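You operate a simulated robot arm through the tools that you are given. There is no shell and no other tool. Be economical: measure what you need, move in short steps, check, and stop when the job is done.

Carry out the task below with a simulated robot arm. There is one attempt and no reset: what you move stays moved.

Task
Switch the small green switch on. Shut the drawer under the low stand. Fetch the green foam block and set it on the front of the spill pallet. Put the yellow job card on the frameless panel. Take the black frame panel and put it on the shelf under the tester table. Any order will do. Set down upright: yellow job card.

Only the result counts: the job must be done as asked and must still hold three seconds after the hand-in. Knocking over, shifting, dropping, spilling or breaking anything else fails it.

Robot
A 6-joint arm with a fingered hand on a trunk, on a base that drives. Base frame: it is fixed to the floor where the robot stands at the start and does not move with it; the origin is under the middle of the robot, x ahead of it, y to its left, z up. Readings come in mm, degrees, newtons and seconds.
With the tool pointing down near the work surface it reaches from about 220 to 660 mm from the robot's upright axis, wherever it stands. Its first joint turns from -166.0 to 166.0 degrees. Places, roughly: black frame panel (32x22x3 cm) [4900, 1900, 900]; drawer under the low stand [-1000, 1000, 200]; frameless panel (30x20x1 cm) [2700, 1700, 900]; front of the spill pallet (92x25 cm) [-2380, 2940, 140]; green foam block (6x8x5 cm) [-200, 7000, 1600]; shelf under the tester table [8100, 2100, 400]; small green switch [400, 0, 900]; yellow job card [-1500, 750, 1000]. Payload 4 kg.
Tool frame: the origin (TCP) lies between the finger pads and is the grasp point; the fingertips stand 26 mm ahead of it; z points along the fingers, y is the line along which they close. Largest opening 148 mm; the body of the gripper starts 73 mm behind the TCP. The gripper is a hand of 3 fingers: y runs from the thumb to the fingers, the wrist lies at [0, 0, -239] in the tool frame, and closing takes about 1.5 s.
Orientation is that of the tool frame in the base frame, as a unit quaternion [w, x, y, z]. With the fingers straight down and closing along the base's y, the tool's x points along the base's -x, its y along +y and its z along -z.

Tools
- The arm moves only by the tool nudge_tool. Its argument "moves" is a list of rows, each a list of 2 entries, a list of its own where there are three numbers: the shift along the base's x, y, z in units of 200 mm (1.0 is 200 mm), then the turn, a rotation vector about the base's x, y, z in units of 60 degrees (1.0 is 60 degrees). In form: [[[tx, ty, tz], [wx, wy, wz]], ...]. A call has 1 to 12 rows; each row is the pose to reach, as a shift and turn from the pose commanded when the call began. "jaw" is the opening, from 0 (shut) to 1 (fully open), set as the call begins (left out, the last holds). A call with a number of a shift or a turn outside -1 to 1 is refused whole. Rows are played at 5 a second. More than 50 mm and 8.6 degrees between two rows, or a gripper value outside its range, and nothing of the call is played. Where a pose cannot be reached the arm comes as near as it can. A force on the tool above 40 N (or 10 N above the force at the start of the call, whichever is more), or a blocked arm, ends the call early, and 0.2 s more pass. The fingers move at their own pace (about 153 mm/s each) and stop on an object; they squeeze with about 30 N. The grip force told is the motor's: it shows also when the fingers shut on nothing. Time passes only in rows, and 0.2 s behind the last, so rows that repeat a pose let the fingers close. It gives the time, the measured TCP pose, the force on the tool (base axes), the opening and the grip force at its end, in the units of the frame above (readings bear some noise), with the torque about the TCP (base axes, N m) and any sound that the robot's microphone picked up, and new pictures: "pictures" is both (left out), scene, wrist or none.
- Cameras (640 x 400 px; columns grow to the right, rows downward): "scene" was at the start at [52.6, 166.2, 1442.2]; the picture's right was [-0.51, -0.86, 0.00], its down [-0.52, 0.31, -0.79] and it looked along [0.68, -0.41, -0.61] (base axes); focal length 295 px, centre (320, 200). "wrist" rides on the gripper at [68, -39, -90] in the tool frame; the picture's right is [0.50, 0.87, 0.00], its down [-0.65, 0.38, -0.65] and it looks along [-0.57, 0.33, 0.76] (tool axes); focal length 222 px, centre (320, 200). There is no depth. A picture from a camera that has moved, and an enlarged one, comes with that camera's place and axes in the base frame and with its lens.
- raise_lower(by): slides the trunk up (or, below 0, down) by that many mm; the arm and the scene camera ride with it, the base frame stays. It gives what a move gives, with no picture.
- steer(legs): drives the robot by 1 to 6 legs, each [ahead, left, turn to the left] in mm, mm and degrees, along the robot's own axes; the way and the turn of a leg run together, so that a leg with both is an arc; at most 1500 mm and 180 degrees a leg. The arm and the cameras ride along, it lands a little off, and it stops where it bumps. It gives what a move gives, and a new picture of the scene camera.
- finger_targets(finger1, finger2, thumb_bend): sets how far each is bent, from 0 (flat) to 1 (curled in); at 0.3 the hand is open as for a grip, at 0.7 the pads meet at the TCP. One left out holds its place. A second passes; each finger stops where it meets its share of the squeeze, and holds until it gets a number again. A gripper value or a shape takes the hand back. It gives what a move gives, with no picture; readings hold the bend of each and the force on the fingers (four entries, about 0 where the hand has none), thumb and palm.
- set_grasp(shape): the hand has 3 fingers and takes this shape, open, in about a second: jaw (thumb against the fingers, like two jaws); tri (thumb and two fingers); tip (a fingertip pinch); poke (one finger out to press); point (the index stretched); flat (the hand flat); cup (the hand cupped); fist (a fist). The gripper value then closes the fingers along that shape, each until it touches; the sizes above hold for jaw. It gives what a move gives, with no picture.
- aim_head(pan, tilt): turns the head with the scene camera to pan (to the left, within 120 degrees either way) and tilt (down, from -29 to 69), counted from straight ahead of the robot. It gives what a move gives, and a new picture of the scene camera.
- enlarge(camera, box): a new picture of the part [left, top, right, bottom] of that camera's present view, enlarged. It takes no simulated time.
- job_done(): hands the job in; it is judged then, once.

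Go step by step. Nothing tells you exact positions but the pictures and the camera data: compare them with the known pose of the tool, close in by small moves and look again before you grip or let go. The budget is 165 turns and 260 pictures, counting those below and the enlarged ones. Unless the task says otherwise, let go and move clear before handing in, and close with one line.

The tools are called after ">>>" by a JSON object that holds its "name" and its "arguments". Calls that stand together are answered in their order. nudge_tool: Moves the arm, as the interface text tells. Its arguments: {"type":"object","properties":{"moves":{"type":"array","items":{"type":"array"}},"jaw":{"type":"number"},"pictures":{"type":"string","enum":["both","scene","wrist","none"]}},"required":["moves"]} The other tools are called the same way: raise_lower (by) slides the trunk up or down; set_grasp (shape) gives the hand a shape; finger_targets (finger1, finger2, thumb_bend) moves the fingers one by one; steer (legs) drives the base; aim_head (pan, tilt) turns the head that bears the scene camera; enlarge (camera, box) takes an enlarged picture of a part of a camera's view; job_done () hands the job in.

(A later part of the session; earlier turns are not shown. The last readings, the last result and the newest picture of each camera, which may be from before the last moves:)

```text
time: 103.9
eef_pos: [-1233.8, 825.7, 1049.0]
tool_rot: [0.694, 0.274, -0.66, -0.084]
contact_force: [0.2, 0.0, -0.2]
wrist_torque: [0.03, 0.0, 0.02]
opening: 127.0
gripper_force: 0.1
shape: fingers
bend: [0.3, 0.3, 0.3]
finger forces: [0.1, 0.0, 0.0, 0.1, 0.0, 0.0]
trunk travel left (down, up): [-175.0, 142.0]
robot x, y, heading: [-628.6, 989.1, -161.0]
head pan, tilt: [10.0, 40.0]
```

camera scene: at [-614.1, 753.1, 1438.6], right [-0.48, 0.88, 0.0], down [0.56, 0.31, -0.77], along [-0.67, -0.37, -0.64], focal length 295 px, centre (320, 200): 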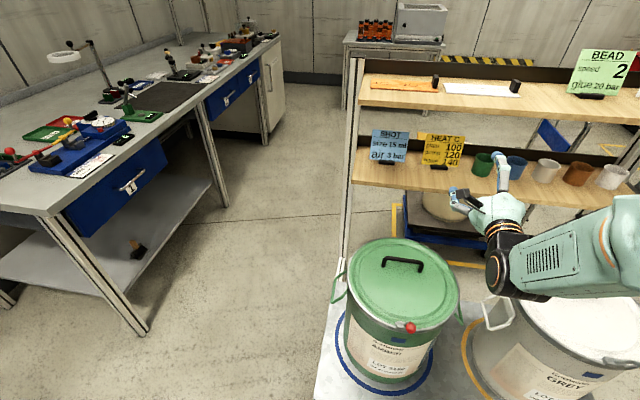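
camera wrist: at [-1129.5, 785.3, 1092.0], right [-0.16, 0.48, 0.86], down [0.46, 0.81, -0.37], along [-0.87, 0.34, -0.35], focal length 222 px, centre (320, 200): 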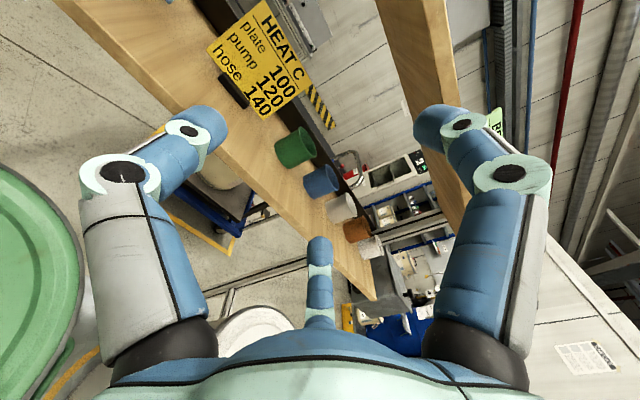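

Now I align with the card's centre, pitch the hand down 12°, and preshape the fingers to about 66 mm radius.

>>> {"name": "finger_targets", "arguments": {"finger1": 0.39, "finger2": 0.39, "thumb_bend": 0.39}}

>>> {"name": "nudge_tool", "arguments": {"moves": [[[-0.08, -0.08, -0.04], [0.015, -0.048, 0]], [[-0.16, -0.17, -0.09], [0.031, -0.095, 0]], [[-0.24, -0.25, -0.13], [0.047, -0.143, 0]], [[-0.31, -0.33, -0.17], [0.062, -0.19, 0]]]}}

>>> {"name": "enlarge", "arguments": {"camera": "wrist", "box": [180, 60, 460, 240]}}

```text
time: 104.9
eef_pos: [-1235.1, 826.1, 1049.4]
tool_rot: [0.694, 0.275, -0.66, -0.084]
contact_force: [0.0, 0.7, 0.4]
wrist_torque: [-0.03, -0.02, 0.0]
opening: 98.8
gripper_force: 0.1
shape: fingers
bend: [0.39, 0.39, 0.39]
finger forces: [0.0, 0.1, 0.0, 0.1, 0.0, 0.0]
trunk travel left (down, up): [-175.0, 142.0]
robot x, y, heading: [-625.1, 985.0, -161.2]
head pan, tilt: [10.0, 40.0]
```

```text
time: 105.9
eef_pos: [-1296.5, 759.5, 1015.1]
tool_rot: [-0.615, -0.305, 0.723, 0.077]
contact_force: [0.1, 0.1, -0.2]
wrist_torque: [0.01, 0.01, -0.03]
opening: 98.6
gripper_force: 0.1
shape: fingers
bend: [0.39, 0.39, 0.39]
finger forces: [0.0, 0.0, 0.0, 0.1, 0.1, 0.0]
trunk travel left (down, up): [-175.0, 142.0]
robot x, y, heading: [-625.7, 986.4, -161.3]
head pan, tilt: [10.0, 40.0]
camera scene: at [-614.5, 752.8, 1438.6], right [-0.48, 0.88, 0.0], down [0.56, 0.31, -0.77], along [-0.67, -0.37, -0.64], focal length 295 px, centre (320, 200)
camera wrist: at [-1202.7, 716.5, 1074.2], right [-0.33, 0.43, 0.84], down [0.52, 0.83, -0.22], along [-0.79, 0.37, -0.49], focal length 222 px, centre (320, 200)
```

scene: 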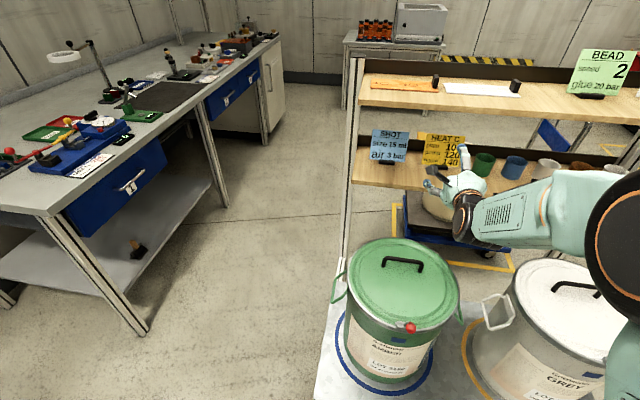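
wrist: 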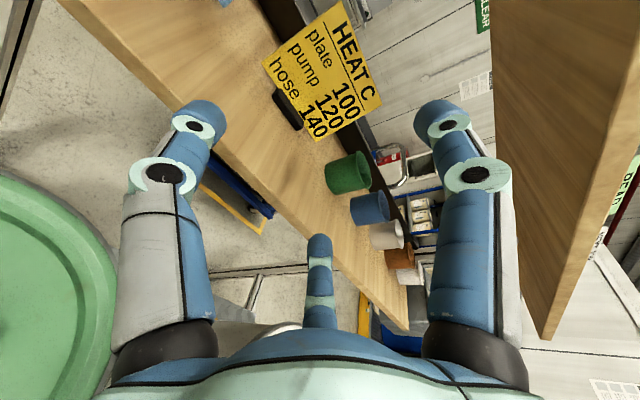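

```text
2.22 times, centred on (320, 150) of wrist
camera zoom: at [-1202.7, 716.5, 1074.2], right [-0.33, 0.43, 0.84], down [0.52, 0.83, -0.22], along [-0.79, 0.37, -0.49], focal length 494 px, centre (320, 311)
```

zoom: 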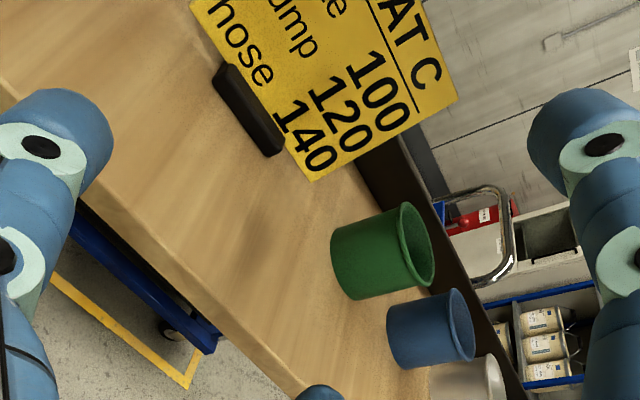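

>>> {"name": "nudge_tool", "arguments": {"moves": [[[-0.1, -0.033, -0.02], [0, 0, 0]], [[-0.2, -0.067, -0.04], [0, 0, 0]], [[-0.3, -0.1, -0.06], [0, 0, 0]], [[-0.4, -0.133, -0.06], [0, 0, 0]], [[-0.5, -0.167, -0.06], [0, 0, 0]]]}}

>>> {"name": "enlarge", "arguments": {"camera": "scene", "box": [360, 110, 520, 210]}}

```text
time: 107.1
eef_pos: [-1396.4, 725.1, 1003.0]
tool_rot: [-0.615, -0.306, 0.723, 0.076]
contact_force: [0.0, 0.1, 0.8]
wrist_torque: [0.03, -0.04, 0.01]
opening: 98.9
gripper_force: 0.0
shape: fingers
bend: [0.39, 0.39, 0.39]
finger forces: [0.1, 0.0, 0.0, 0.0, 0.1, 0.0]
trunk travel left (down, up): [-175.0, 142.0]
robot x, y, heading: [-626.3, 984.5, -161.1]
head pan, tilt: [10.0, 40.0]
camera scene: at [-614.6, 752.9, 1438.6], right [-0.48, 0.88, 0.0], down [0.56, 0.31, -0.77], along [-0.67, -0.37, -0.64], focal length 295 px, centre (320, 200)
camera wrist: at [-1302.3, 682.8, 1062.4], right [-0.33, 0.43, 0.84], down [0.52, 0.83, -0.22], along [-0.79, 0.37, -0.49], focal length 222 px, centre (320, 200)
```

scene: 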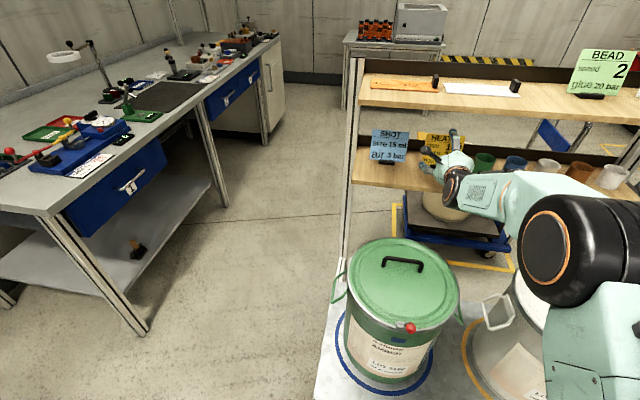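
wrist: 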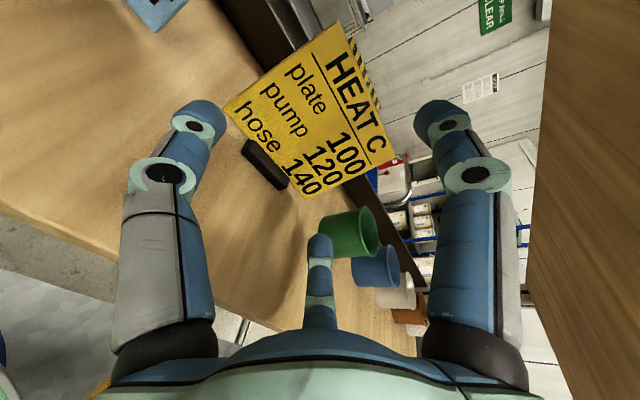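

```text
4.00 times, centred on (440, 160) of scene
camera zoom: at [-614.6, 752.9, 1438.6], right [-0.48, 0.88, 0.0], down [0.56, 0.31, -0.77], along [-0.67, -0.37, -0.64], focal length 1178 px, centre (-160, 360)
```

zoom: 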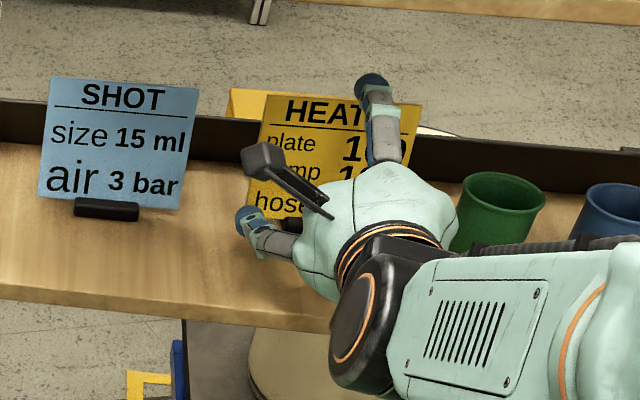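

Triangulating from two views: the card leans back ~16°, bottom at s≈1164, z≈935–1029, so I still need ~80 mm more. I widen slightly, adjust and advance.

>>> {"name": "finger_targets", "arguments": {"finger1": 0.37, "finger2": 0.375, "thumb_bend": 0.37}}

>>> {"name": "nudge_tool", "arguments": {"moves": [[[-0.05, 0.01, -0.02], [0, 0, 0]], [[-0.13, -0.02, -0.04], [0, 0, 0]], [[-0.21, -0.045, -0.06], [0, 0, 0]]]}}

>>> {"name": "enlarge", "arguments": {"camera": "wrist", "box": [180, 20, 460, 260]}}

```text
time: 108.1
eef_pos: [-1396.6, 724.7, 1002.8]
tool_rot: [-0.616, -0.304, 0.722, 0.076]
contact_force: [-0.3, 0.5, 0.7]
wrist_torque: [0.01, -0.01, 0.0]
opening: 104.4
gripper_force: 0.0
shape: fingers
bend: [0.37, 0.37, 0.37]
finger forces: [0.0, 0.1, 0.1, 0.0, 0.1, 0.0]
trunk travel left (down, up): [-175.0, 142.0]
robot x, y, heading: [-631.5, 987.4, -161.3]
head pan, tilt: [10.0, 40.0]
```

```text
time: 108.9
eef_pos: [-1440.2, 715.5, 992.6]
tool_rot: [-0.616, -0.304, 0.723, 0.077]
contact_force: [0.0, 0.3, 0.4]
wrist_torque: [-0.01, -0.03, -0.03]
opening: 104.1
gripper_force: 0.0
shape: fingers
bend: [0.37, 0.37, 0.37]
finger forces: [0.0, 0.0, 0.2, 0.0, 0.0, 0.0]
trunk travel left (down, up): [-175.0, 142.0]
robot x, y, heading: [-625.7, 983.1, -160.9]
head pan, tilt: [10.0, 40.0]
camera scene: at [-614.5, 753.0, 1438.6], right [-0.48, 0.88, 0.0], down [0.56, 0.31, -0.77], along [-0.67, -0.37, -0.64], focal length 295 px, centre (320, 200)
camera wrist: at [-1345.7, 673.4, 1052.1], right [-0.33, 0.43, 0.84], down [0.52, 0.83, -0.22], along [-0.79, 0.36, -0.49], focal length 222 px, centre (320, 200)
```

scene: 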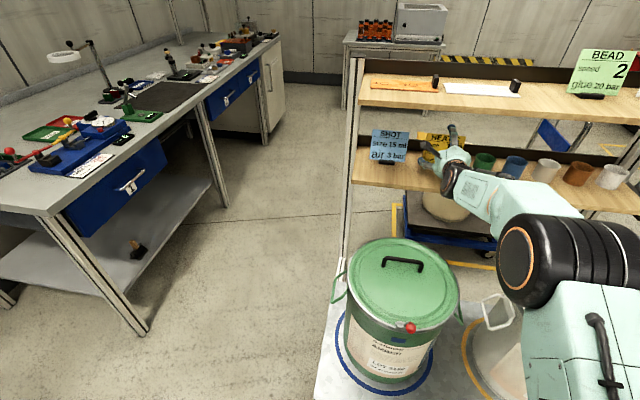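
wrist: 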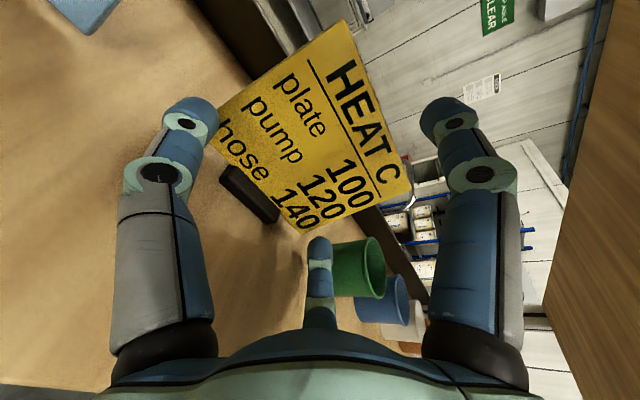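

```text
1.67 times, centred on (320, 140) of wrist
camera zoom: at [-1345.7, 673.4, 1052.1], right [-0.33, 0.43, 0.84], down [0.52, 0.83, -0.22], along [-0.79, 0.36, -0.49], focal length 370 px, centre (320, 300)
```

zoom: 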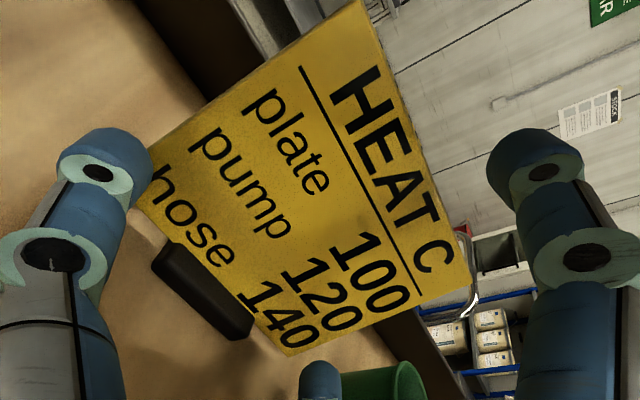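

The card sits between the three fingers with even margins. I advance the last 34 mm and then close the fingers evenly.

>>> {"name": "nudge_tool", "arguments": {"moves": [[[-0.055, -0.018, -0.005], [0, 0, 0]], [[-0.11, -0.037, -0.01], [0, 0, 0]], [[-0.16, -0.053, -0.015], [0, 0, 0]]], "pictures": "wrist"}}

>>> {"name": "finger_targets", "arguments": {"finger1": 0.46, "finger2": 0.4, "thumb_bend": 0.4}}

>>> {"name": "enlarge", "arguments": {"camera": "wrist", "box": [180, 20, 460, 260]}}

```text
time: 109.7
eef_pos: [-1470.7, 704.8, 987.2]
tool_rot: [-0.616, -0.305, 0.723, 0.076]
contact_force: [-0.2, -0.3, 0.4]
wrist_torque: [0.0, 0.01, 0.0]
opening: 104.4
gripper_force: 0.1
shape: fingers
bend: [0.37, 0.37, 0.37]
finger forces: [0.0, 0.0, 0.1, 0.0, 0.0, 0.0]
trunk travel left (down, up): [-175.0, 142.0]
robot x, y, heading: [-629.0, 982.8, -161.0]
head pan, tilt: [10.0, 40.0]
camera wrist: at [-1375.4, 662.3, 1047.0], right [-0.33, 0.43, 0.84], down [0.52, 0.83, -0.22], along [-0.79, 0.36, -0.49], focal length 222 px, centre (320, 200)
```

wrist: 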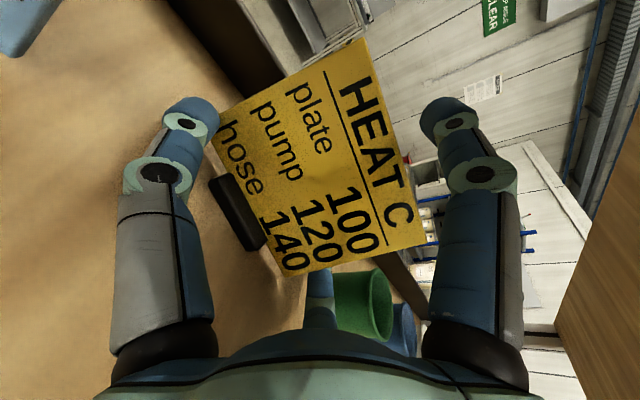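

```text
time: 110.7
eef_pos: [-1470.0, 703.8, 987.0]
tool_rot: [-0.616, -0.304, 0.723, 0.078]
contact_force: [0.1, -0.3, -0.1]
wrist_torque: [0.0, 0.02, 0.02]
opening: 86.3
gripper_force: 0.0
shape: fingers
bend: [0.46, 0.4, 0.4]
finger forces: [0.2, 0.0, 0.0, 0.1, 0.1, 0.0]
trunk travel left (down, up): [-175.0, 142.0]
robot x, y, heading: [-630.0, 984.0, -161.1]
head pan, tilt: [10.0, 40.0]
```

```text
1.67 times, centred on (320, 140) of wrist
camera zoom: at [-1375.1, 662.5, 1047.1], right [-0.33, 0.43, 0.84], down [0.52, 0.83, -0.22], along [-0.79, 0.36, -0.49], focal length 370 px, centre (320, 300)
```

zoom: 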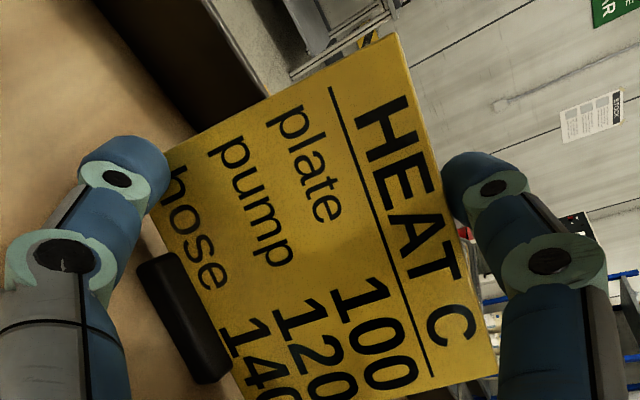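

>>> {"name": "finger_targets", "arguments": {"finger1": 0.5, "finger2": 0.43, "thumb_bend": 0.43}}

>>> {"name": "finger_targets", "arguments": {"finger1": 0.54, "finger2": 0.47, "thumb_bend": 0.47}}

>>> {"name": "enlarge", "arguments": {"camera": "wrist", "box": [160, 20, 480, 280]}}

```text
time: 111.7
eef_pos: [-1469.5, 704.2, 987.4]
tool_rot: [-0.616, -0.305, 0.722, 0.077]
contact_force: [-0.5, 0.2, 3.3]
wrist_torque: [-0.08, 0.0, 0.01]
opening: 80.1
gripper_force: 2.4
shape: fingers
bend: [0.47, 0.42, 0.43]
finger forces: [3.3, 0.7, 0.1, 0.0, 0.7, 0.1]
trunk travel left (down, up): [-175.0, 142.0]
robot x, y, heading: [-627.0, 982.6, -161.1]
head pan, tilt: [10.0, 40.0]
```

```text
time: 112.7
eef_pos: [-1469.4, 705.6, 987.8]
tool_rot: [-0.616, -0.305, 0.722, 0.077]
contact_force: [-0.4, 0.9, 4.2]
wrist_torque: [-0.07, -0.01, 0.06]
opening: 74.1
gripper_force: 4.9
shape: fingers
bend: [0.48, 0.46, 0.46]
finger forces: [6.3, 1.9, 0.0, 0.0, 1.5, 0.0]
trunk travel left (down, up): [-175.0, 142.0]
robot x, y, heading: [-628.1, 987.8, -161.3]
head pan, tilt: [10.0, 40.0]
```

```text
1.54 times, centred on (320, 150) of wrist
camera zoom: at [-1374.7, 662.8, 1047.8], right [-0.33, 0.43, 0.84], down [0.52, 0.83, -0.22], along [-0.79, 0.36, -0.49], focal length 342 px, centre (320, 277)
```

zoom: 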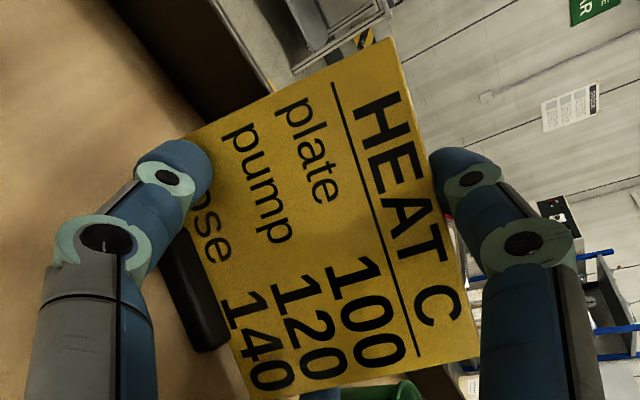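

>>> {"name": "finger_targets", "arguments": {"finger1": 0.56, "finger2": 0.53, "thumb_bend": 0.53}}

>>> {"name": "nudge_tool", "arguments": {"moves": [[[0, 0, 0], [0, 0, 0]]]}}

```text
time: 113.7
eef_pos: [-1469.8, 704.7, 987.6]
tool_rot: [-0.616, -0.304, 0.722, 0.077]
contact_force: [0.2, 0.1, 6.7]
wrist_torque: [-0.14, 0.04, 0.1]
opening: 65.6
gripper_force: 5.6
shape: fingers
bend: [0.48, 0.52, 0.51]
finger forces: [7.3, 1.3, 0.1, 0.0, 2.8, 0.0]
trunk travel left (down, up): [-175.0, 142.0]
robot x, y, heading: [-631.0, 986.3, -161.2]
head pan, tilt: [10.0, 40.0]
```

```text
time: 114.1
eef_pos: [-1469.2, 705.8, 988.6]
tool_rot: [-0.616, -0.305, 0.722, 0.076]
contact_force: [0.1, -0.1, 6.1]
wrist_torque: [-0.16, 0.05, 0.09]
opening: 66.0
gripper_force: 5.4
shape: fingers
bend: [0.48, 0.52, 0.51]
finger forces: [7.6, 1.3, 0.1, 0.1, 2.9, 0.0]
trunk travel left (down, up): [-175.0, 142.0]
robot x, y, heading: [-627.7, 987.8, -161.1]
head pan, tilt: [10.0, 40.0]
camera scene: at [-613.2, 753.4, 1438.7], right [-0.48, 0.88, 0.0], down [0.56, 0.31, -0.77], along [-0.67, -0.37, -0.64], focal length 295 px, centre (320, 200)
camera wrist: at [-1374.5, 662.7, 1047.9], right [-0.33, 0.43, 0.84], down [0.52, 0.83, -0.22], along [-0.79, 0.36, -0.49], focal length 222 px, centre (320, 200)
```

scene: 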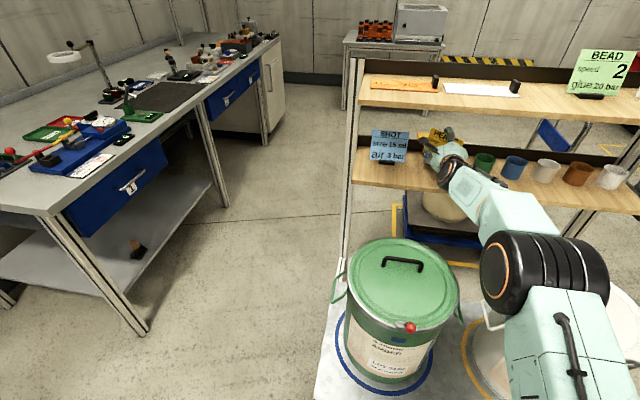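
wrist: 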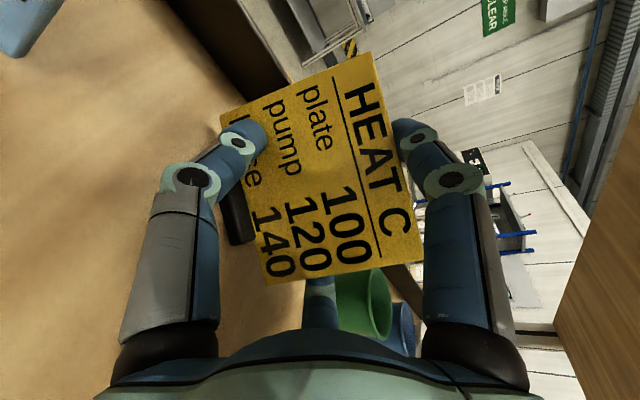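

The thumb passed in front of the card, so the hand is not deep enough. I open the fingers again and advance 25 mm more.

>>> {"name": "finger_targets", "arguments": {"finger1": 0.42, "finger2": 0.38, "thumb_bend": 0.36}}

>>> {"name": "enlarge", "arguments": {"camera": "wrist", "box": [160, 20, 480, 280]}}

```text
time: 115.1
eef_pos: [-1469.3, 705.3, 987.7]
tool_rot: [-0.616, -0.304, 0.723, 0.076]
contact_force: [0.7, 0.6, -1.0]
wrist_torque: [0.01, -0.03, -0.02]
opening: 98.0
gripper_force: 0.0
shape: fingers
bend: [0.42, 0.38, 0.36]
finger forces: [0.0, 0.0, 0.1, 0.0, 0.0, 0.0]
trunk travel left (down, up): [-175.0, 142.0]
robot x, y, heading: [-626.1, 984.4, -161.1]
head pan, tilt: [10.0, 40.0]
```

```text
1.54 times, centred on (320, 150) of wrist
camera zoom: at [-1375.1, 662.5, 1047.0], right [-0.33, 0.43, 0.84], down [0.52, 0.83, -0.22], along [-0.79, 0.36, -0.49], focal length 342 px, centre (320, 277)
```

zoom: 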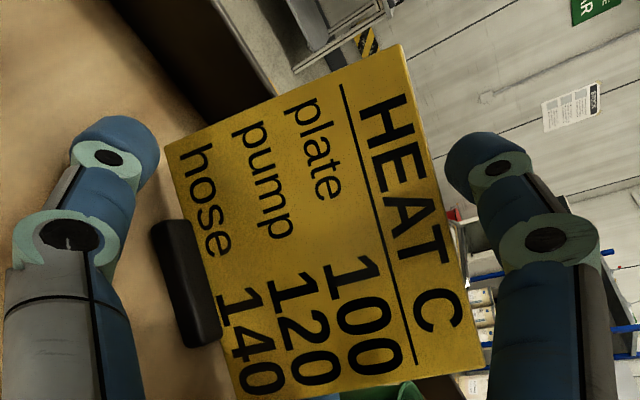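

>>> {"name": "nudge_tool", "arguments": {"moves": [[[-0.04, -0.02, 0], [0, 0, 0]], [[-0.085, -0.038, 0], [0, 0, 0]]], "pictures": "none"}}

>>> {"name": "enlarge", "arguments": {"camera": "wrist", "box": [160, 40, 480, 300]}}

>>> {"name": "enlarge", "arguments": {"camera": "scene", "box": [360, 110, 520, 210]}}

```text
time: 115.7
eef_pos: [-1484.1, 701.1, 986.6]
tool_rot: [-0.614, -0.303, 0.724, 0.08]
contact_force: [0.2, -0.9, -0.5]
wrist_torque: [0.02, 0.01, 0.03]
opening: 98.2
gripper_force: 0.0
shape: fingers
bend: [0.42, 0.38, 0.36]
finger forces: [0.1, 0.0, 0.0, 0.1, 0.0, 0.0]
out of reach, approached as far as the arm can: row 2
trunk travel left (down, up): [-175.0, 142.0]
robot x, y, heading: [-628.2, 983.3, -161.1]
head pan, tilt: [10.0, 40.0]
```

```text
1.54 times, centred on (320, 170) of wrist
camera zoom: at [-1389.1, 657.5, 1046.2], right [-0.33, 0.43, 0.84], down [0.52, 0.82, -0.22], along [-0.79, 0.37, -0.49], focal length 342 px, centre (320, 246)
```

zoom: 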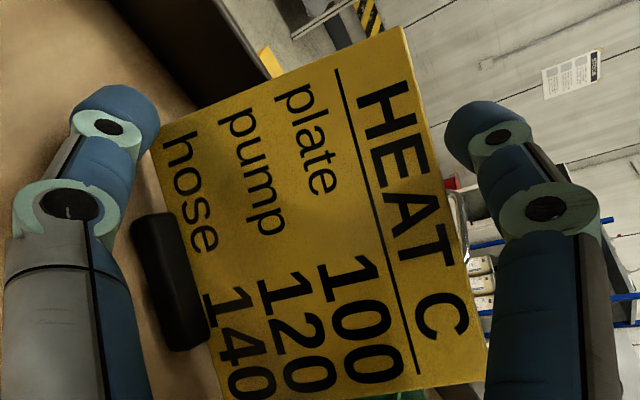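

```text
4.00 times, centred on (440, 160) of scene
camera zoom: at [-614.2, 753.1, 1438.6], right [-0.48, 0.88, 0.0], down [0.56, 0.31, -0.77], along [-0.67, -0.37, -0.64], focal length 1178 px, centre (-160, 360)
```

zoom: 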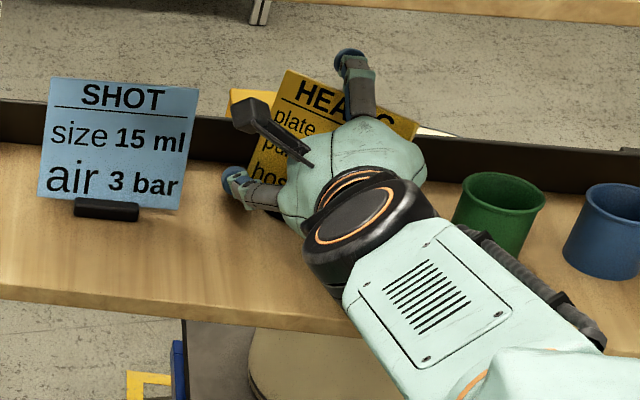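

The card has yawed about 38° clockwise with the thumb in front and finger 2 behind it. Continuing that will turn it edge-on and pinch it by its thickness, so I open finger 1 and close thumb and finger 2 gradually.

>>> {"name": "finger_targets", "arguments": {"finger1": 0.32, "finger2": 0.46, "thumb_bend": 0.46}}

>>> {"name": "finger_targets", "arguments": {"finger2": 0.54, "thumb_bend": 0.54}}

>>> {"name": "nudge_tool", "arguments": {"moves": [[[0, 0, 0], [0, 0, 0]]], "pictures": "wrist"}}

>>> {"name": "enlarge", "arguments": {"camera": "scene", "box": [360, 110, 520, 210]}}

```text
time: 116.7
eef_pos: [-1484.4, 700.8, 986.1]
tool_rot: [-0.614, -0.304, 0.724, 0.08]
contact_force: [-0.2, -0.4, -0.3]
wrist_torque: [0.01, -0.01, 0.03]
opening: 99.4
gripper_force: 0.1
shape: fingers
bend: [0.32, 0.46, 0.46]
finger forces: [0.1, 0.0, 0.1, 0.1, 0.1, 0.0]
trunk travel left (down, up): [-175.0, 142.0]
robot x, y, heading: [-626.1, 984.1, -161.1]
head pan, tilt: [10.0, 40.0]
```

```text
time: 117.7
eef_pos: [-1484.3, 701.7, 986.4]
tool_rot: [-0.614, -0.305, 0.724, 0.079]
contact_force: [-0.2, -0.1, -1.1]
wrist_torque: [-0.03, 0.02, 0.01]
opening: 87.1
gripper_force: 0.3
shape: fingers
bend: [0.32, 0.54, 0.54]
finger forces: [0.1, 0.2, 0.1, 0.1, 0.1, 0.0]
trunk travel left (down, up): [-175.0, 142.0]
robot x, y, heading: [-626.2, 982.7, -161.0]
head pan, tilt: [10.0, 40.0]
```

```text
time: 118.1
eef_pos: [-1484.1, 701.6, 986.3]
tool_rot: [-0.614, -0.303, 0.724, 0.079]
contact_force: [0.0, 0.3, -0.2]
wrist_torque: [0.03, 0.0, 0.0]
opening: 87.8
gripper_force: 0.3
shape: fingers
bend: [0.32, 0.54, 0.54]
finger forces: [0.0, 0.2, 0.0, 0.0, 0.0, 0.0]
trunk travel left (down, up): [-175.0, 142.0]
robot x, y, heading: [-628.6, 986.5, -161.4]
head pan, tilt: [10.0, 40.0]
camera wrist: at [-1389.1, 657.6, 1046.1], right [-0.33, 0.43, 0.84], down [0.52, 0.82, -0.22], along [-0.79, 0.37, -0.49], focal length 222 px, centre (320, 200)
```

wrist: 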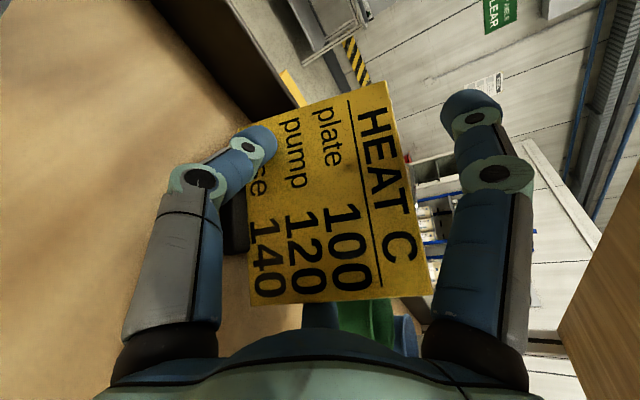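

```text
4.00 times, centred on (440, 160) of scene
camera zoom: at [-614.2, 753.1, 1438.6], right [-0.48, 0.88, 0.0], down [0.56, 0.31, -0.77], along [-0.67, -0.37, -0.64], focal length 1178 px, centre (-160, 360)
```

zoom: 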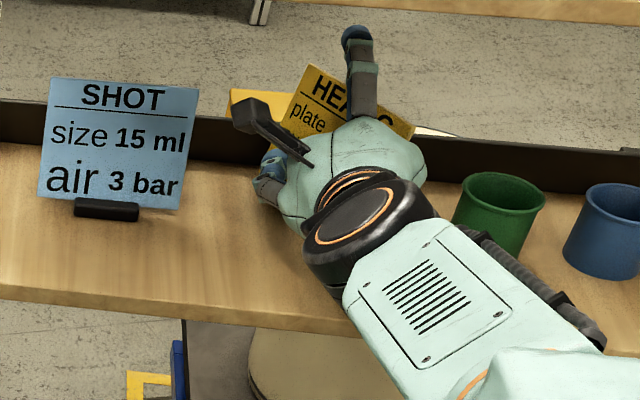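

The card keeps turning with negligible force. I continue closing.

>>> {"name": "finger_targets", "arguments": {"finger2": 0.6, "thumb_bend": 0.6}}

>>> {"name": "finger_targets", "arguments": {"finger2": 0.65, "thumb_bend": 0.65}}

>>> {"name": "nudge_tool", "arguments": {"moves": [[[0, 0, 0], [0, 0, 0]]], "pictures": "wrist"}}

>>> {"name": "enlarge", "arguments": {"camera": "scene", "box": [360, 110, 520, 210]}}

```text
time: 119.1
eef_pos: [-1484.0, 701.3, 986.2]
tool_rot: [-0.615, -0.303, 0.724, 0.079]
contact_force: [0.2, 0.8, 0.5]
wrist_torque: [-0.02, 0.03, 0.01]
opening: 78.9
gripper_force: 0.0
shape: fingers
bend: [0.32, 0.6, 0.6]
finger forces: [0.0, 0.1, 0.0, 0.1, 0.2, 0.0]
trunk travel left (down, up): [-175.0, 142.0]
robot x, y, heading: [-629.2, 984.9, -161.0]
head pan, tilt: [10.0, 40.0]
```

```text
time: 120.1
eef_pos: [-1483.2, 699.8, 986.5]
tool_rot: [-0.614, -0.303, 0.724, 0.08]
contact_force: [-0.3, 0.1, 0.0]
wrist_torque: [0.01, 0.04, 0.01]
opening: 72.9
gripper_force: 0.1
shape: fingers
bend: [0.32, 0.65, 0.65]
finger forces: [0.0, 0.1, 0.1, 0.1, 0.1, 0.1]
trunk travel left (down, up): [-175.0, 142.0]
robot x, y, heading: [-628.9, 988.3, -161.3]
head pan, tilt: [10.0, 40.0]
```

```text
time: 120.5
eef_pos: [-1482.6, 702.3, 986.4]
tool_rot: [-0.615, -0.303, 0.724, 0.08]
contact_force: [-0.1, -0.1, -0.9]
wrist_torque: [0.03, 0.01, -0.01]
opening: 73.0
gripper_force: 0.2
shape: fingers
bend: [0.32, 0.65, 0.65]
finger forces: [0.0, 0.1, 0.1, 0.0, 0.1, 0.1]
trunk travel left (down, up): [-175.0, 142.0]
robot x, y, heading: [-628.0, 986.9, -161.4]
head pan, tilt: [10.0, 40.0]
camera wrist: at [-1389.1, 657.6, 1046.1], right [-0.33, 0.43, 0.84], down [0.52, 0.82, -0.22], along [-0.79, 0.37, -0.49], focal length 222 px, centre (320, 200)
```

wrist: 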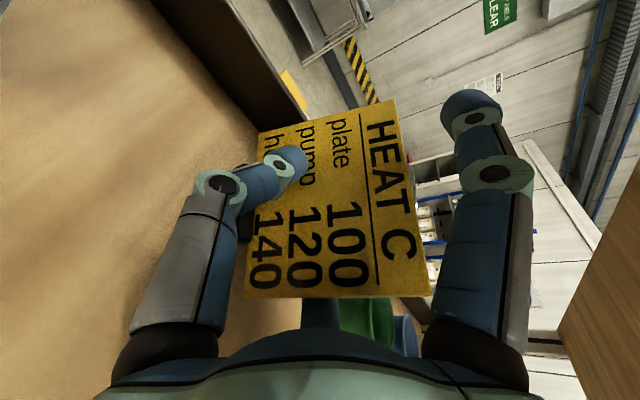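

```text
4.00 times, centred on (440, 160) of scene
camera zoom: at [-614.2, 753.1, 1438.6], right [-0.48, 0.88, 0.0], down [0.56, 0.31, -0.77], along [-0.67, -0.37, -0.64], focal length 1178 px, centre (-160, 360)
```

zoom: 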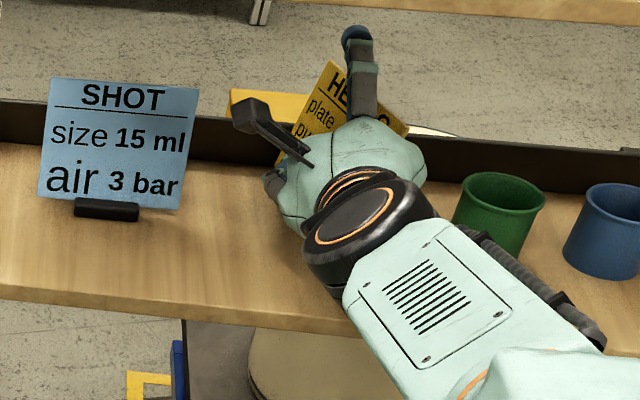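

The card is now within ~22° of edge-on. I close fully onto it.

>>> {"name": "finger_targets", "arguments": {"finger2": 0.7, "thumb_bend": 0.7}}

>>> {"name": "finger_targets", "arguments": {"finger2": 0.8, "thumb_bend": 0.8}}

>>> {"name": "nudge_tool", "arguments": {"moves": [[[0, 0, 0], [0, 0, 0]]], "pictures": "wrist"}}

>>> {"name": "enlarge", "arguments": {"camera": "scene", "box": [360, 110, 520, 210]}}

```text
time: 121.5
eef_pos: [-1483.5, 702.3, 987.1]
tool_rot: [-0.614, -0.304, 0.724, 0.079]
contact_force: [0.2, -0.5, -0.4]
wrist_torque: [-0.02, 0.0, 0.05]
opening: 68.6
gripper_force: 1.4
shape: fingers
bend: [0.32, 0.68, 0.69]
finger forces: [0.1, 1.6, 0.0, 0.0, 1.6, 0.1]
trunk travel left (down, up): [-175.0, 142.0]
robot x, y, heading: [-628.3, 985.3, -161.2]
head pan, tilt: [10.0, 40.0]
```

```text
time: 122.5
eef_pos: [-1482.9, 701.4, 986.4]
tool_rot: [-0.614, -0.303, 0.724, 0.08]
contact_force: [0.6, 0.4, 1.2]
wrist_torque: [-0.02, -0.01, 0.0]
opening: 64.9
gripper_force: 13.5
shape: fingers
bend: [0.32, 0.76, 0.74]
finger forces: [0.0, 13.5, 0.1, 0.0, 13.7, 0.1]
trunk travel left (down, up): [-175.0, 142.0]
robot x, y, heading: [-626.8, 985.9, -161.4]
head pan, tilt: [10.0, 40.0]
```

```text
time: 122.9
eef_pos: [-1482.6, 701.1, 987.0]
tool_rot: [-0.615, -0.304, 0.724, 0.08]
contact_force: [0.7, -0.8, 0.0]
wrist_torque: [0.02, 0.01, -0.03]
opening: 64.9
gripper_force: 13.1
shape: fingers
bend: [0.32, 0.76, 0.74]
finger forces: [0.0, 13.6, 0.0, 0.0, 13.8, 0.1]
trunk travel left (down, up): [-175.0, 142.0]
robot x, y, heading: [-627.1, 988.0, -161.0]
head pan, tilt: [10.0, 40.0]
camera wrist: at [-1389.1, 657.6, 1046.1], right [-0.33, 0.43, 0.84], down [0.52, 0.82, -0.22], along [-0.79, 0.37, -0.49], focal length 222 px, centre (320, 200)
```

wrist: 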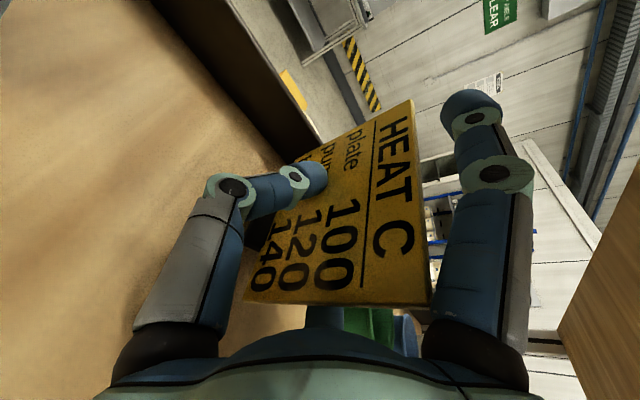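

```text
4.00 times, centred on (440, 160) of scene
camera zoom: at [-614.2, 753.1, 1438.6], right [-0.48, 0.88, 0.0], down [0.56, 0.31, -0.77], along [-0.67, -0.37, -0.64], focal length 1178 px, centre (-160, 360)
```

zoom: 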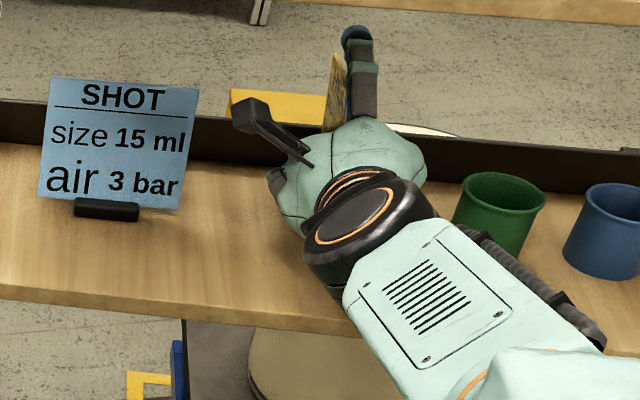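

The card is pinched edge-on. I firm the grip and lift it slightly.

>>> {"name": "finger_targets", "arguments": {"finger2": 0.9, "thumb_bend": 0.9}}

>>> {"name": "nudge_tool", "arguments": {"moves": [[[0, 0, 0.03], [0, 0, 0]], [[0, 0, 0.08], [0, 0, 0]], [[0, 0, 0.12], [0, 0, 0]]], "pictures": "wrist"}}

>>> {"name": "enlarge", "arguments": {"camera": "scene", "box": [360, 110, 520, 210]}}

```text
time: 123.9
eef_pos: [-1482.8, 701.0, 986.5]
tool_rot: [-0.615, -0.304, 0.724, 0.079]
contact_force: [0.4, -0.6, -0.5]
wrist_torque: [-0.03, 0.0, 0.04]
opening: 62.6
gripper_force: 18.8
shape: fingers
bend: [0.32, 0.78, 0.79]
finger forces: [0.0, 18.5, 0.0, 0.0, 18.6, 0.0]
trunk travel left (down, up): [-175.0, 142.0]
robot x, y, heading: [-628.5, 986.1, -161.1]
head pan, tilt: [10.0, 40.0]
```

```text
time: 124.7
eef_pos: [-1484.2, 701.2, 1011.6]
tool_rot: [-0.616, -0.304, 0.722, 0.076]
contact_force: [0.6, -0.3, -1.2]
wrist_torque: [-0.02, 0.01, -0.03]
opening: 62.8
gripper_force: 18.2
shape: fingers
bend: [0.32, 0.78, 0.79]
finger forces: [0.1, 18.7, 0.0, 0.0, 18.6, 0.0]
trunk travel left (down, up): [-175.0, 142.0]
robot x, y, heading: [-628.1, 990.9, -161.4]
head pan, tilt: [10.0, 40.0]
camera wrist: at [-1388.5, 658.7, 1071.0], right [-0.33, 0.43, 0.84], down [0.52, 0.83, -0.22], along [-0.79, 0.36, -0.49], focal length 222 px, centre (320, 200)
```

wrist: 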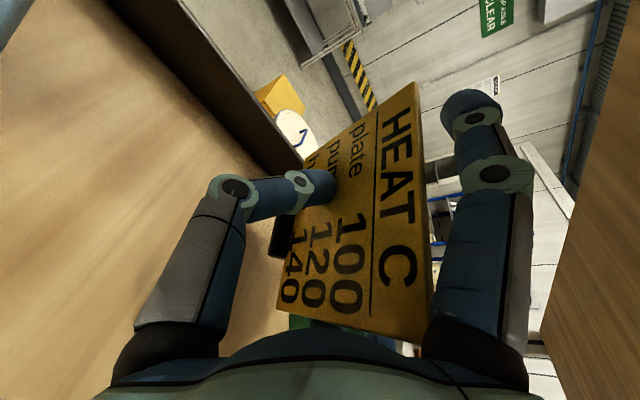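

```text
4.00 times, centred on (440, 160) of scene
camera zoom: at [-614.2, 753.1, 1438.6], right [-0.48, 0.88, 0.0], down [0.56, 0.31, -0.77], along [-0.67, -0.37, -0.64], focal length 1178 px, centre (-160, 360)
```

zoom: 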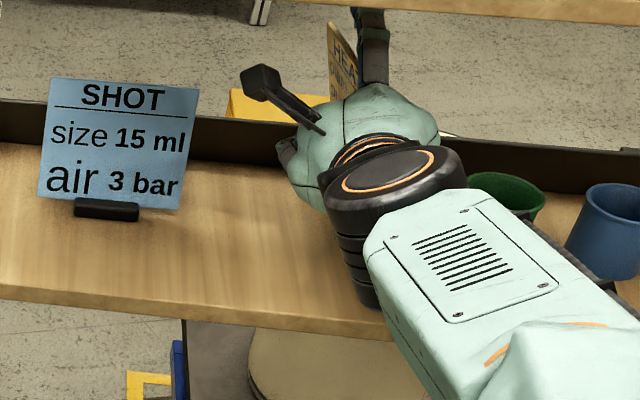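

The card is off the shelf and firmly held. I draw it straight back out of the rack.

>>> {"name": "nudge_tool", "arguments": {"moves": [[[0.15, 0.05, 0], [0, 0, 0]], [[0.3, 0.1, 0], [0, 0, 0]], [[0.45, 0.15, 0], [0, 0, 0]], [[0.6, 0.2, 0], [0, 0, 0]], [[0.75, 0.25, 0], [0, 0, 0]], [[0.9, 0.3, 0], [0, 0, 0]], [[1, 0.333, 0], [0, 0, 0]]], "pictures": "none"}}

>>> {"name": "nudge_tool", "arguments": {"moves": [[[0.15, 0.05, 0.05], [0, 0, 0]], [[0.3, 0.1, 0.1], [0, 0, 0]], [[0.45, 0.15, 0.15], [0, 0, 0]]]}}

```text
time: 126.3
eef_pos: [-1285.0, 767.3, 1010.1]
tool_rot: [-0.616, -0.305, 0.723, 0.077]
contact_force: [0.0, -0.3, -1.1]
wrist_torque: [0.01, 0.0, -0.01]
opening: 62.6
gripper_force: 18.9
shape: fingers
bend: [0.32, 0.78, 0.79]
finger forces: [0.0, 18.4, 0.0, 0.0, 18.5, 0.0]
trunk travel left (down, up): [-175.0, 142.0]
robot x, y, heading: [-626.8, 988.3, -161.3]
head pan, tilt: [10.0, 40.0]
```

```text
time: 127.1
eef_pos: [-1191.4, 798.3, 1043.1]
tool_rot: [-0.616, -0.304, 0.722, 0.076]
contact_force: [-0.1, 0.1, -0.5]
wrist_torque: [0.01, -0.03, 0.04]
opening: 62.4
gripper_force: 18.2
shape: fingers
bend: [0.32, 0.78, 0.79]
finger forces: [0.0, 18.4, 0.0, 0.0, 18.4, 0.0]
trunk travel left (down, up): [-175.0, 142.0]
robot x, y, heading: [-627.8, 987.7, -161.3]
head pan, tilt: [10.0, 40.0]
camera scene: at [-613.3, 753.4, 1438.7], right [-0.48, 0.88, 0.0], down [0.56, 0.31, -0.77], along [-0.67, -0.37, -0.64], focal length 295 px, centre (320, 200)
camera wrist: at [-1097.0, 754.5, 1101.9], right [-0.33, 0.43, 0.84], down [0.52, 0.83, -0.22], along [-0.79, 0.37, -0.49], focal length 222 px, centre (320, 200)
```

scene: 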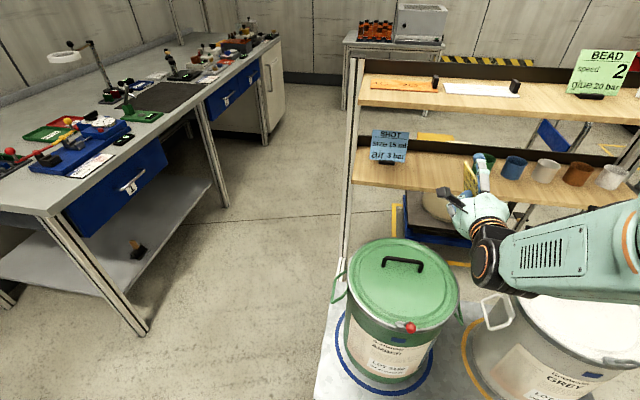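
wrist: 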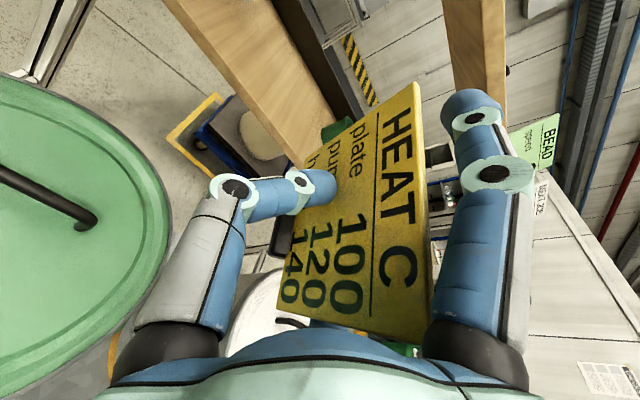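

I back away from the stand and turn round to look for the frameless panel.

>>> {"name": "steer", "arguments": {"legs": [[-450, 0, 0], [0, 0, -180]]}}

>>> {"name": "aim_head", "arguments": {"pan": 5, "tilt": 15}}

```text
time: 137.0
eef_pos: [343.3, 1369.7, 1041.8]
tool_rot: [0.048, 0.708, 0.338, 0.619]
contact_force: [0.4, 0.7, -1.0]
wrist_torque: [-0.03, 0.02, -0.01]
opening: 62.4
gripper_force: 18.9
shape: fingers
bend: [0.32, 0.78, 0.8]
finger forces: [0.0, 18.9, 0.1, 0.0, 19.0, 0.1]
trunk travel left (down, up): [-175.0, 142.0]
robot x, y, heading: [-199.3, 1135.3, 24.1]
head pan, tilt: [10.0, 40.0]
camera scene: at [-236.0, 1361.6, 1438.6], right [0.56, -0.83, 0.0], down [-0.53, -0.36, -0.77], along [0.64, 0.43, -0.64], focal length 295 px, centre (320, 200)
```

scene: 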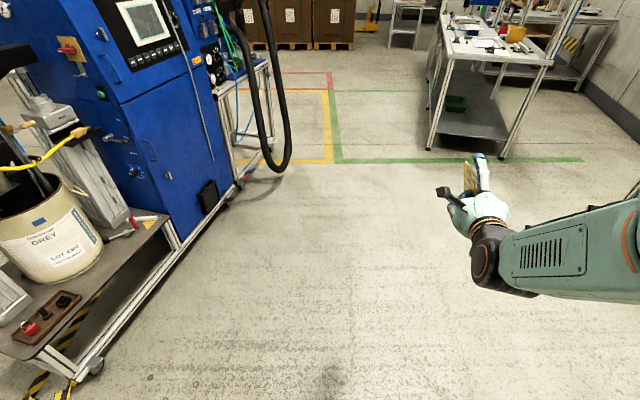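

```text
time: 137.9
eef_pos: [344.9, 1368.5, 1041.7]
tool_rot: [0.049, 0.708, 0.337, 0.619]
contact_force: [-0.5, 0.0, -0.8]
wrist_torque: [-0.03, 0.07, 0.01]
opening: 62.2
gripper_force: 19.3
shape: fingers
bend: [0.32, 0.78, 0.8]
finger forces: [0.0, 18.9, 0.0, 0.0, 19.0, 0.0]
trunk travel left (down, up): [-175.0, 142.0]
robot x, y, heading: [-202.4, 1127.8, 24.1]
head pan, tilt: [5.0, 15.0]
camera scene: at [-224.8, 1359.4, 1478.1], right [0.48, -0.87, 0.0], down [-0.23, -0.13, -0.97], along [0.84, 0.47, -0.26], focal length 295 px, centre (320, 200)
```

scene: 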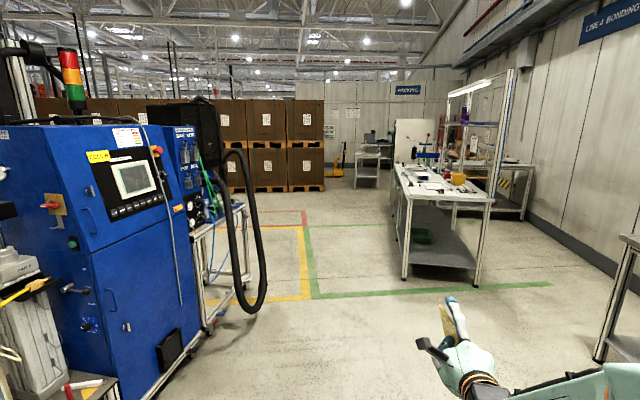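

>>> {"name": "enlarge", "arguments": {"camera": "scene", "box": [370, 130, 530, 230]}}

```text
4.00 times, centred on (450, 180) of scene
camera zoom: at [-224.8, 1359.4, 1478.1], right [0.48, -0.87, 0.0], down [-0.23, -0.13, -0.97], along [0.84, 0.47, -0.26], focal length 1178 px, centre (-200, 280)
```

zoom: 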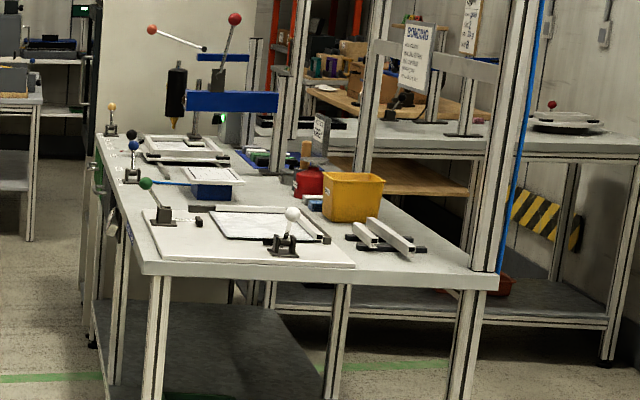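

I drive to just short of the table's near end.

>>> {"name": "steer", "arguments": {"legs": [[0, 0, -5.6], [950, -190, 0], [950, -185, 0]]}}

>>> {"name": "aim_head", "arguments": {"pan": 0, "tilt": 30}}

>>> {"name": "enlarge", "arguments": {"camera": "scene", "box": [200, 60, 520, 260]}}

```text
time: 148.1
eef_pos: [2281.2, 1609.5, 1042.2]
tool_rot: [0.073, 0.721, 0.309, 0.616]
contact_force: [0.8, 0.7, -1.0]
wrist_torque: [0.02, -0.02, 0.03]
opening: 62.4
gripper_force: 18.3
shape: fingers
bend: [0.32, 0.78, 0.8]
finger forces: [0.0, 19.1, 0.0, 0.1, 19.1, 0.0]
trunk travel left (down, up): [-175.0, 142.0]
robot x, y, heading: [1720.2, 1414.1, 19.6]
head pan, tilt: [5.0, 15.0]
camera scene: at [1714.6, 1644.4, 1478.2], right [0.42, -0.91, 0.0], down [-0.24, -0.11, -0.97], along [0.88, 0.4, -0.26], focal length 295 px, centre (320, 200)
```

scene: 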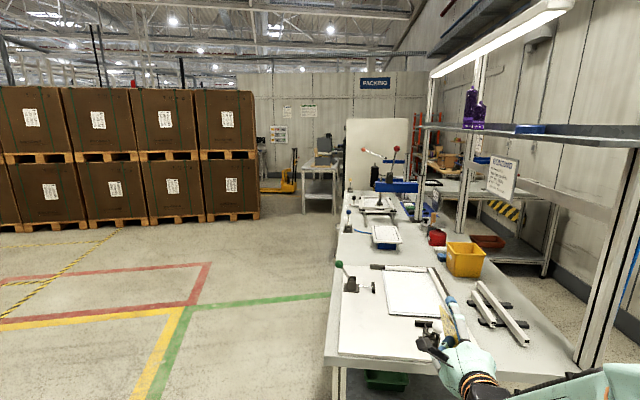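

```text
time: 148.9
eef_pos: [2282.1, 1609.7, 1041.5]
tool_rot: [0.073, 0.721, 0.308, 0.617]
contact_force: [0.7, 0.4, -1.1]
wrist_torque: [-0.03, 0.02, -0.01]
opening: 62.2
gripper_force: 19.3
shape: fingers
bend: [0.32, 0.78, 0.8]
finger forces: [0.1, 19.2, 0.0, 0.0, 19.1, 0.0]
trunk travel left (down, up): [-175.0, 142.0]
robot x, y, heading: [1721.6, 1415.0, 19.3]
head pan, tilt: [0.0, 30.0]
camera scene: at [1714.5, 1635.8, 1454.0], right [0.33, -0.94, 0.0], down [-0.47, -0.17, -0.87], along [0.82, 0.29, -0.5], focal length 295 px, centre (320, 200)
```

scene: 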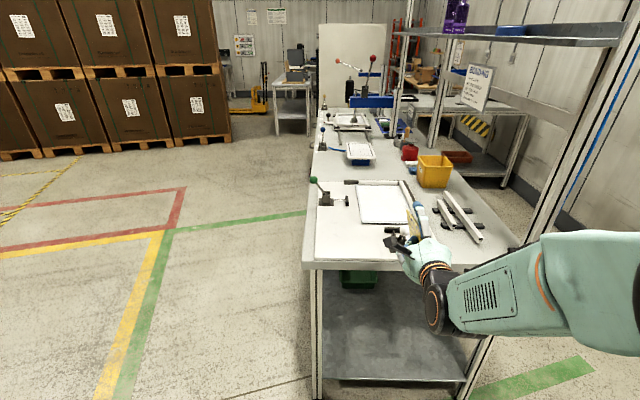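

```text
2.00 times, centred on (360, 160) of scene
camera zoom: at [1714.5, 1635.8, 1454.0], right [0.33, -0.94, 0.0], down [-0.47, -0.17, -0.87], along [0.82, 0.29, -0.5], focal length 589 px, centre (240, 280)
```

zoom: 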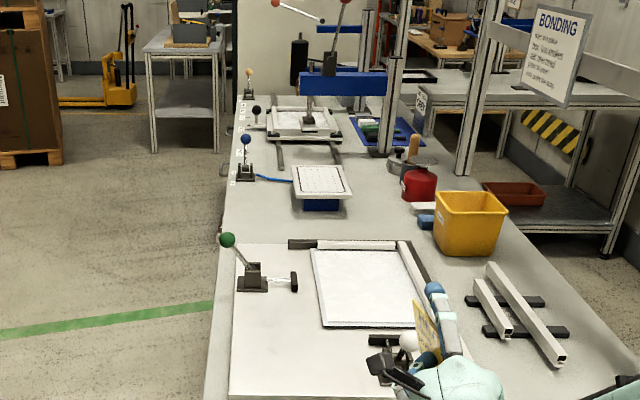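

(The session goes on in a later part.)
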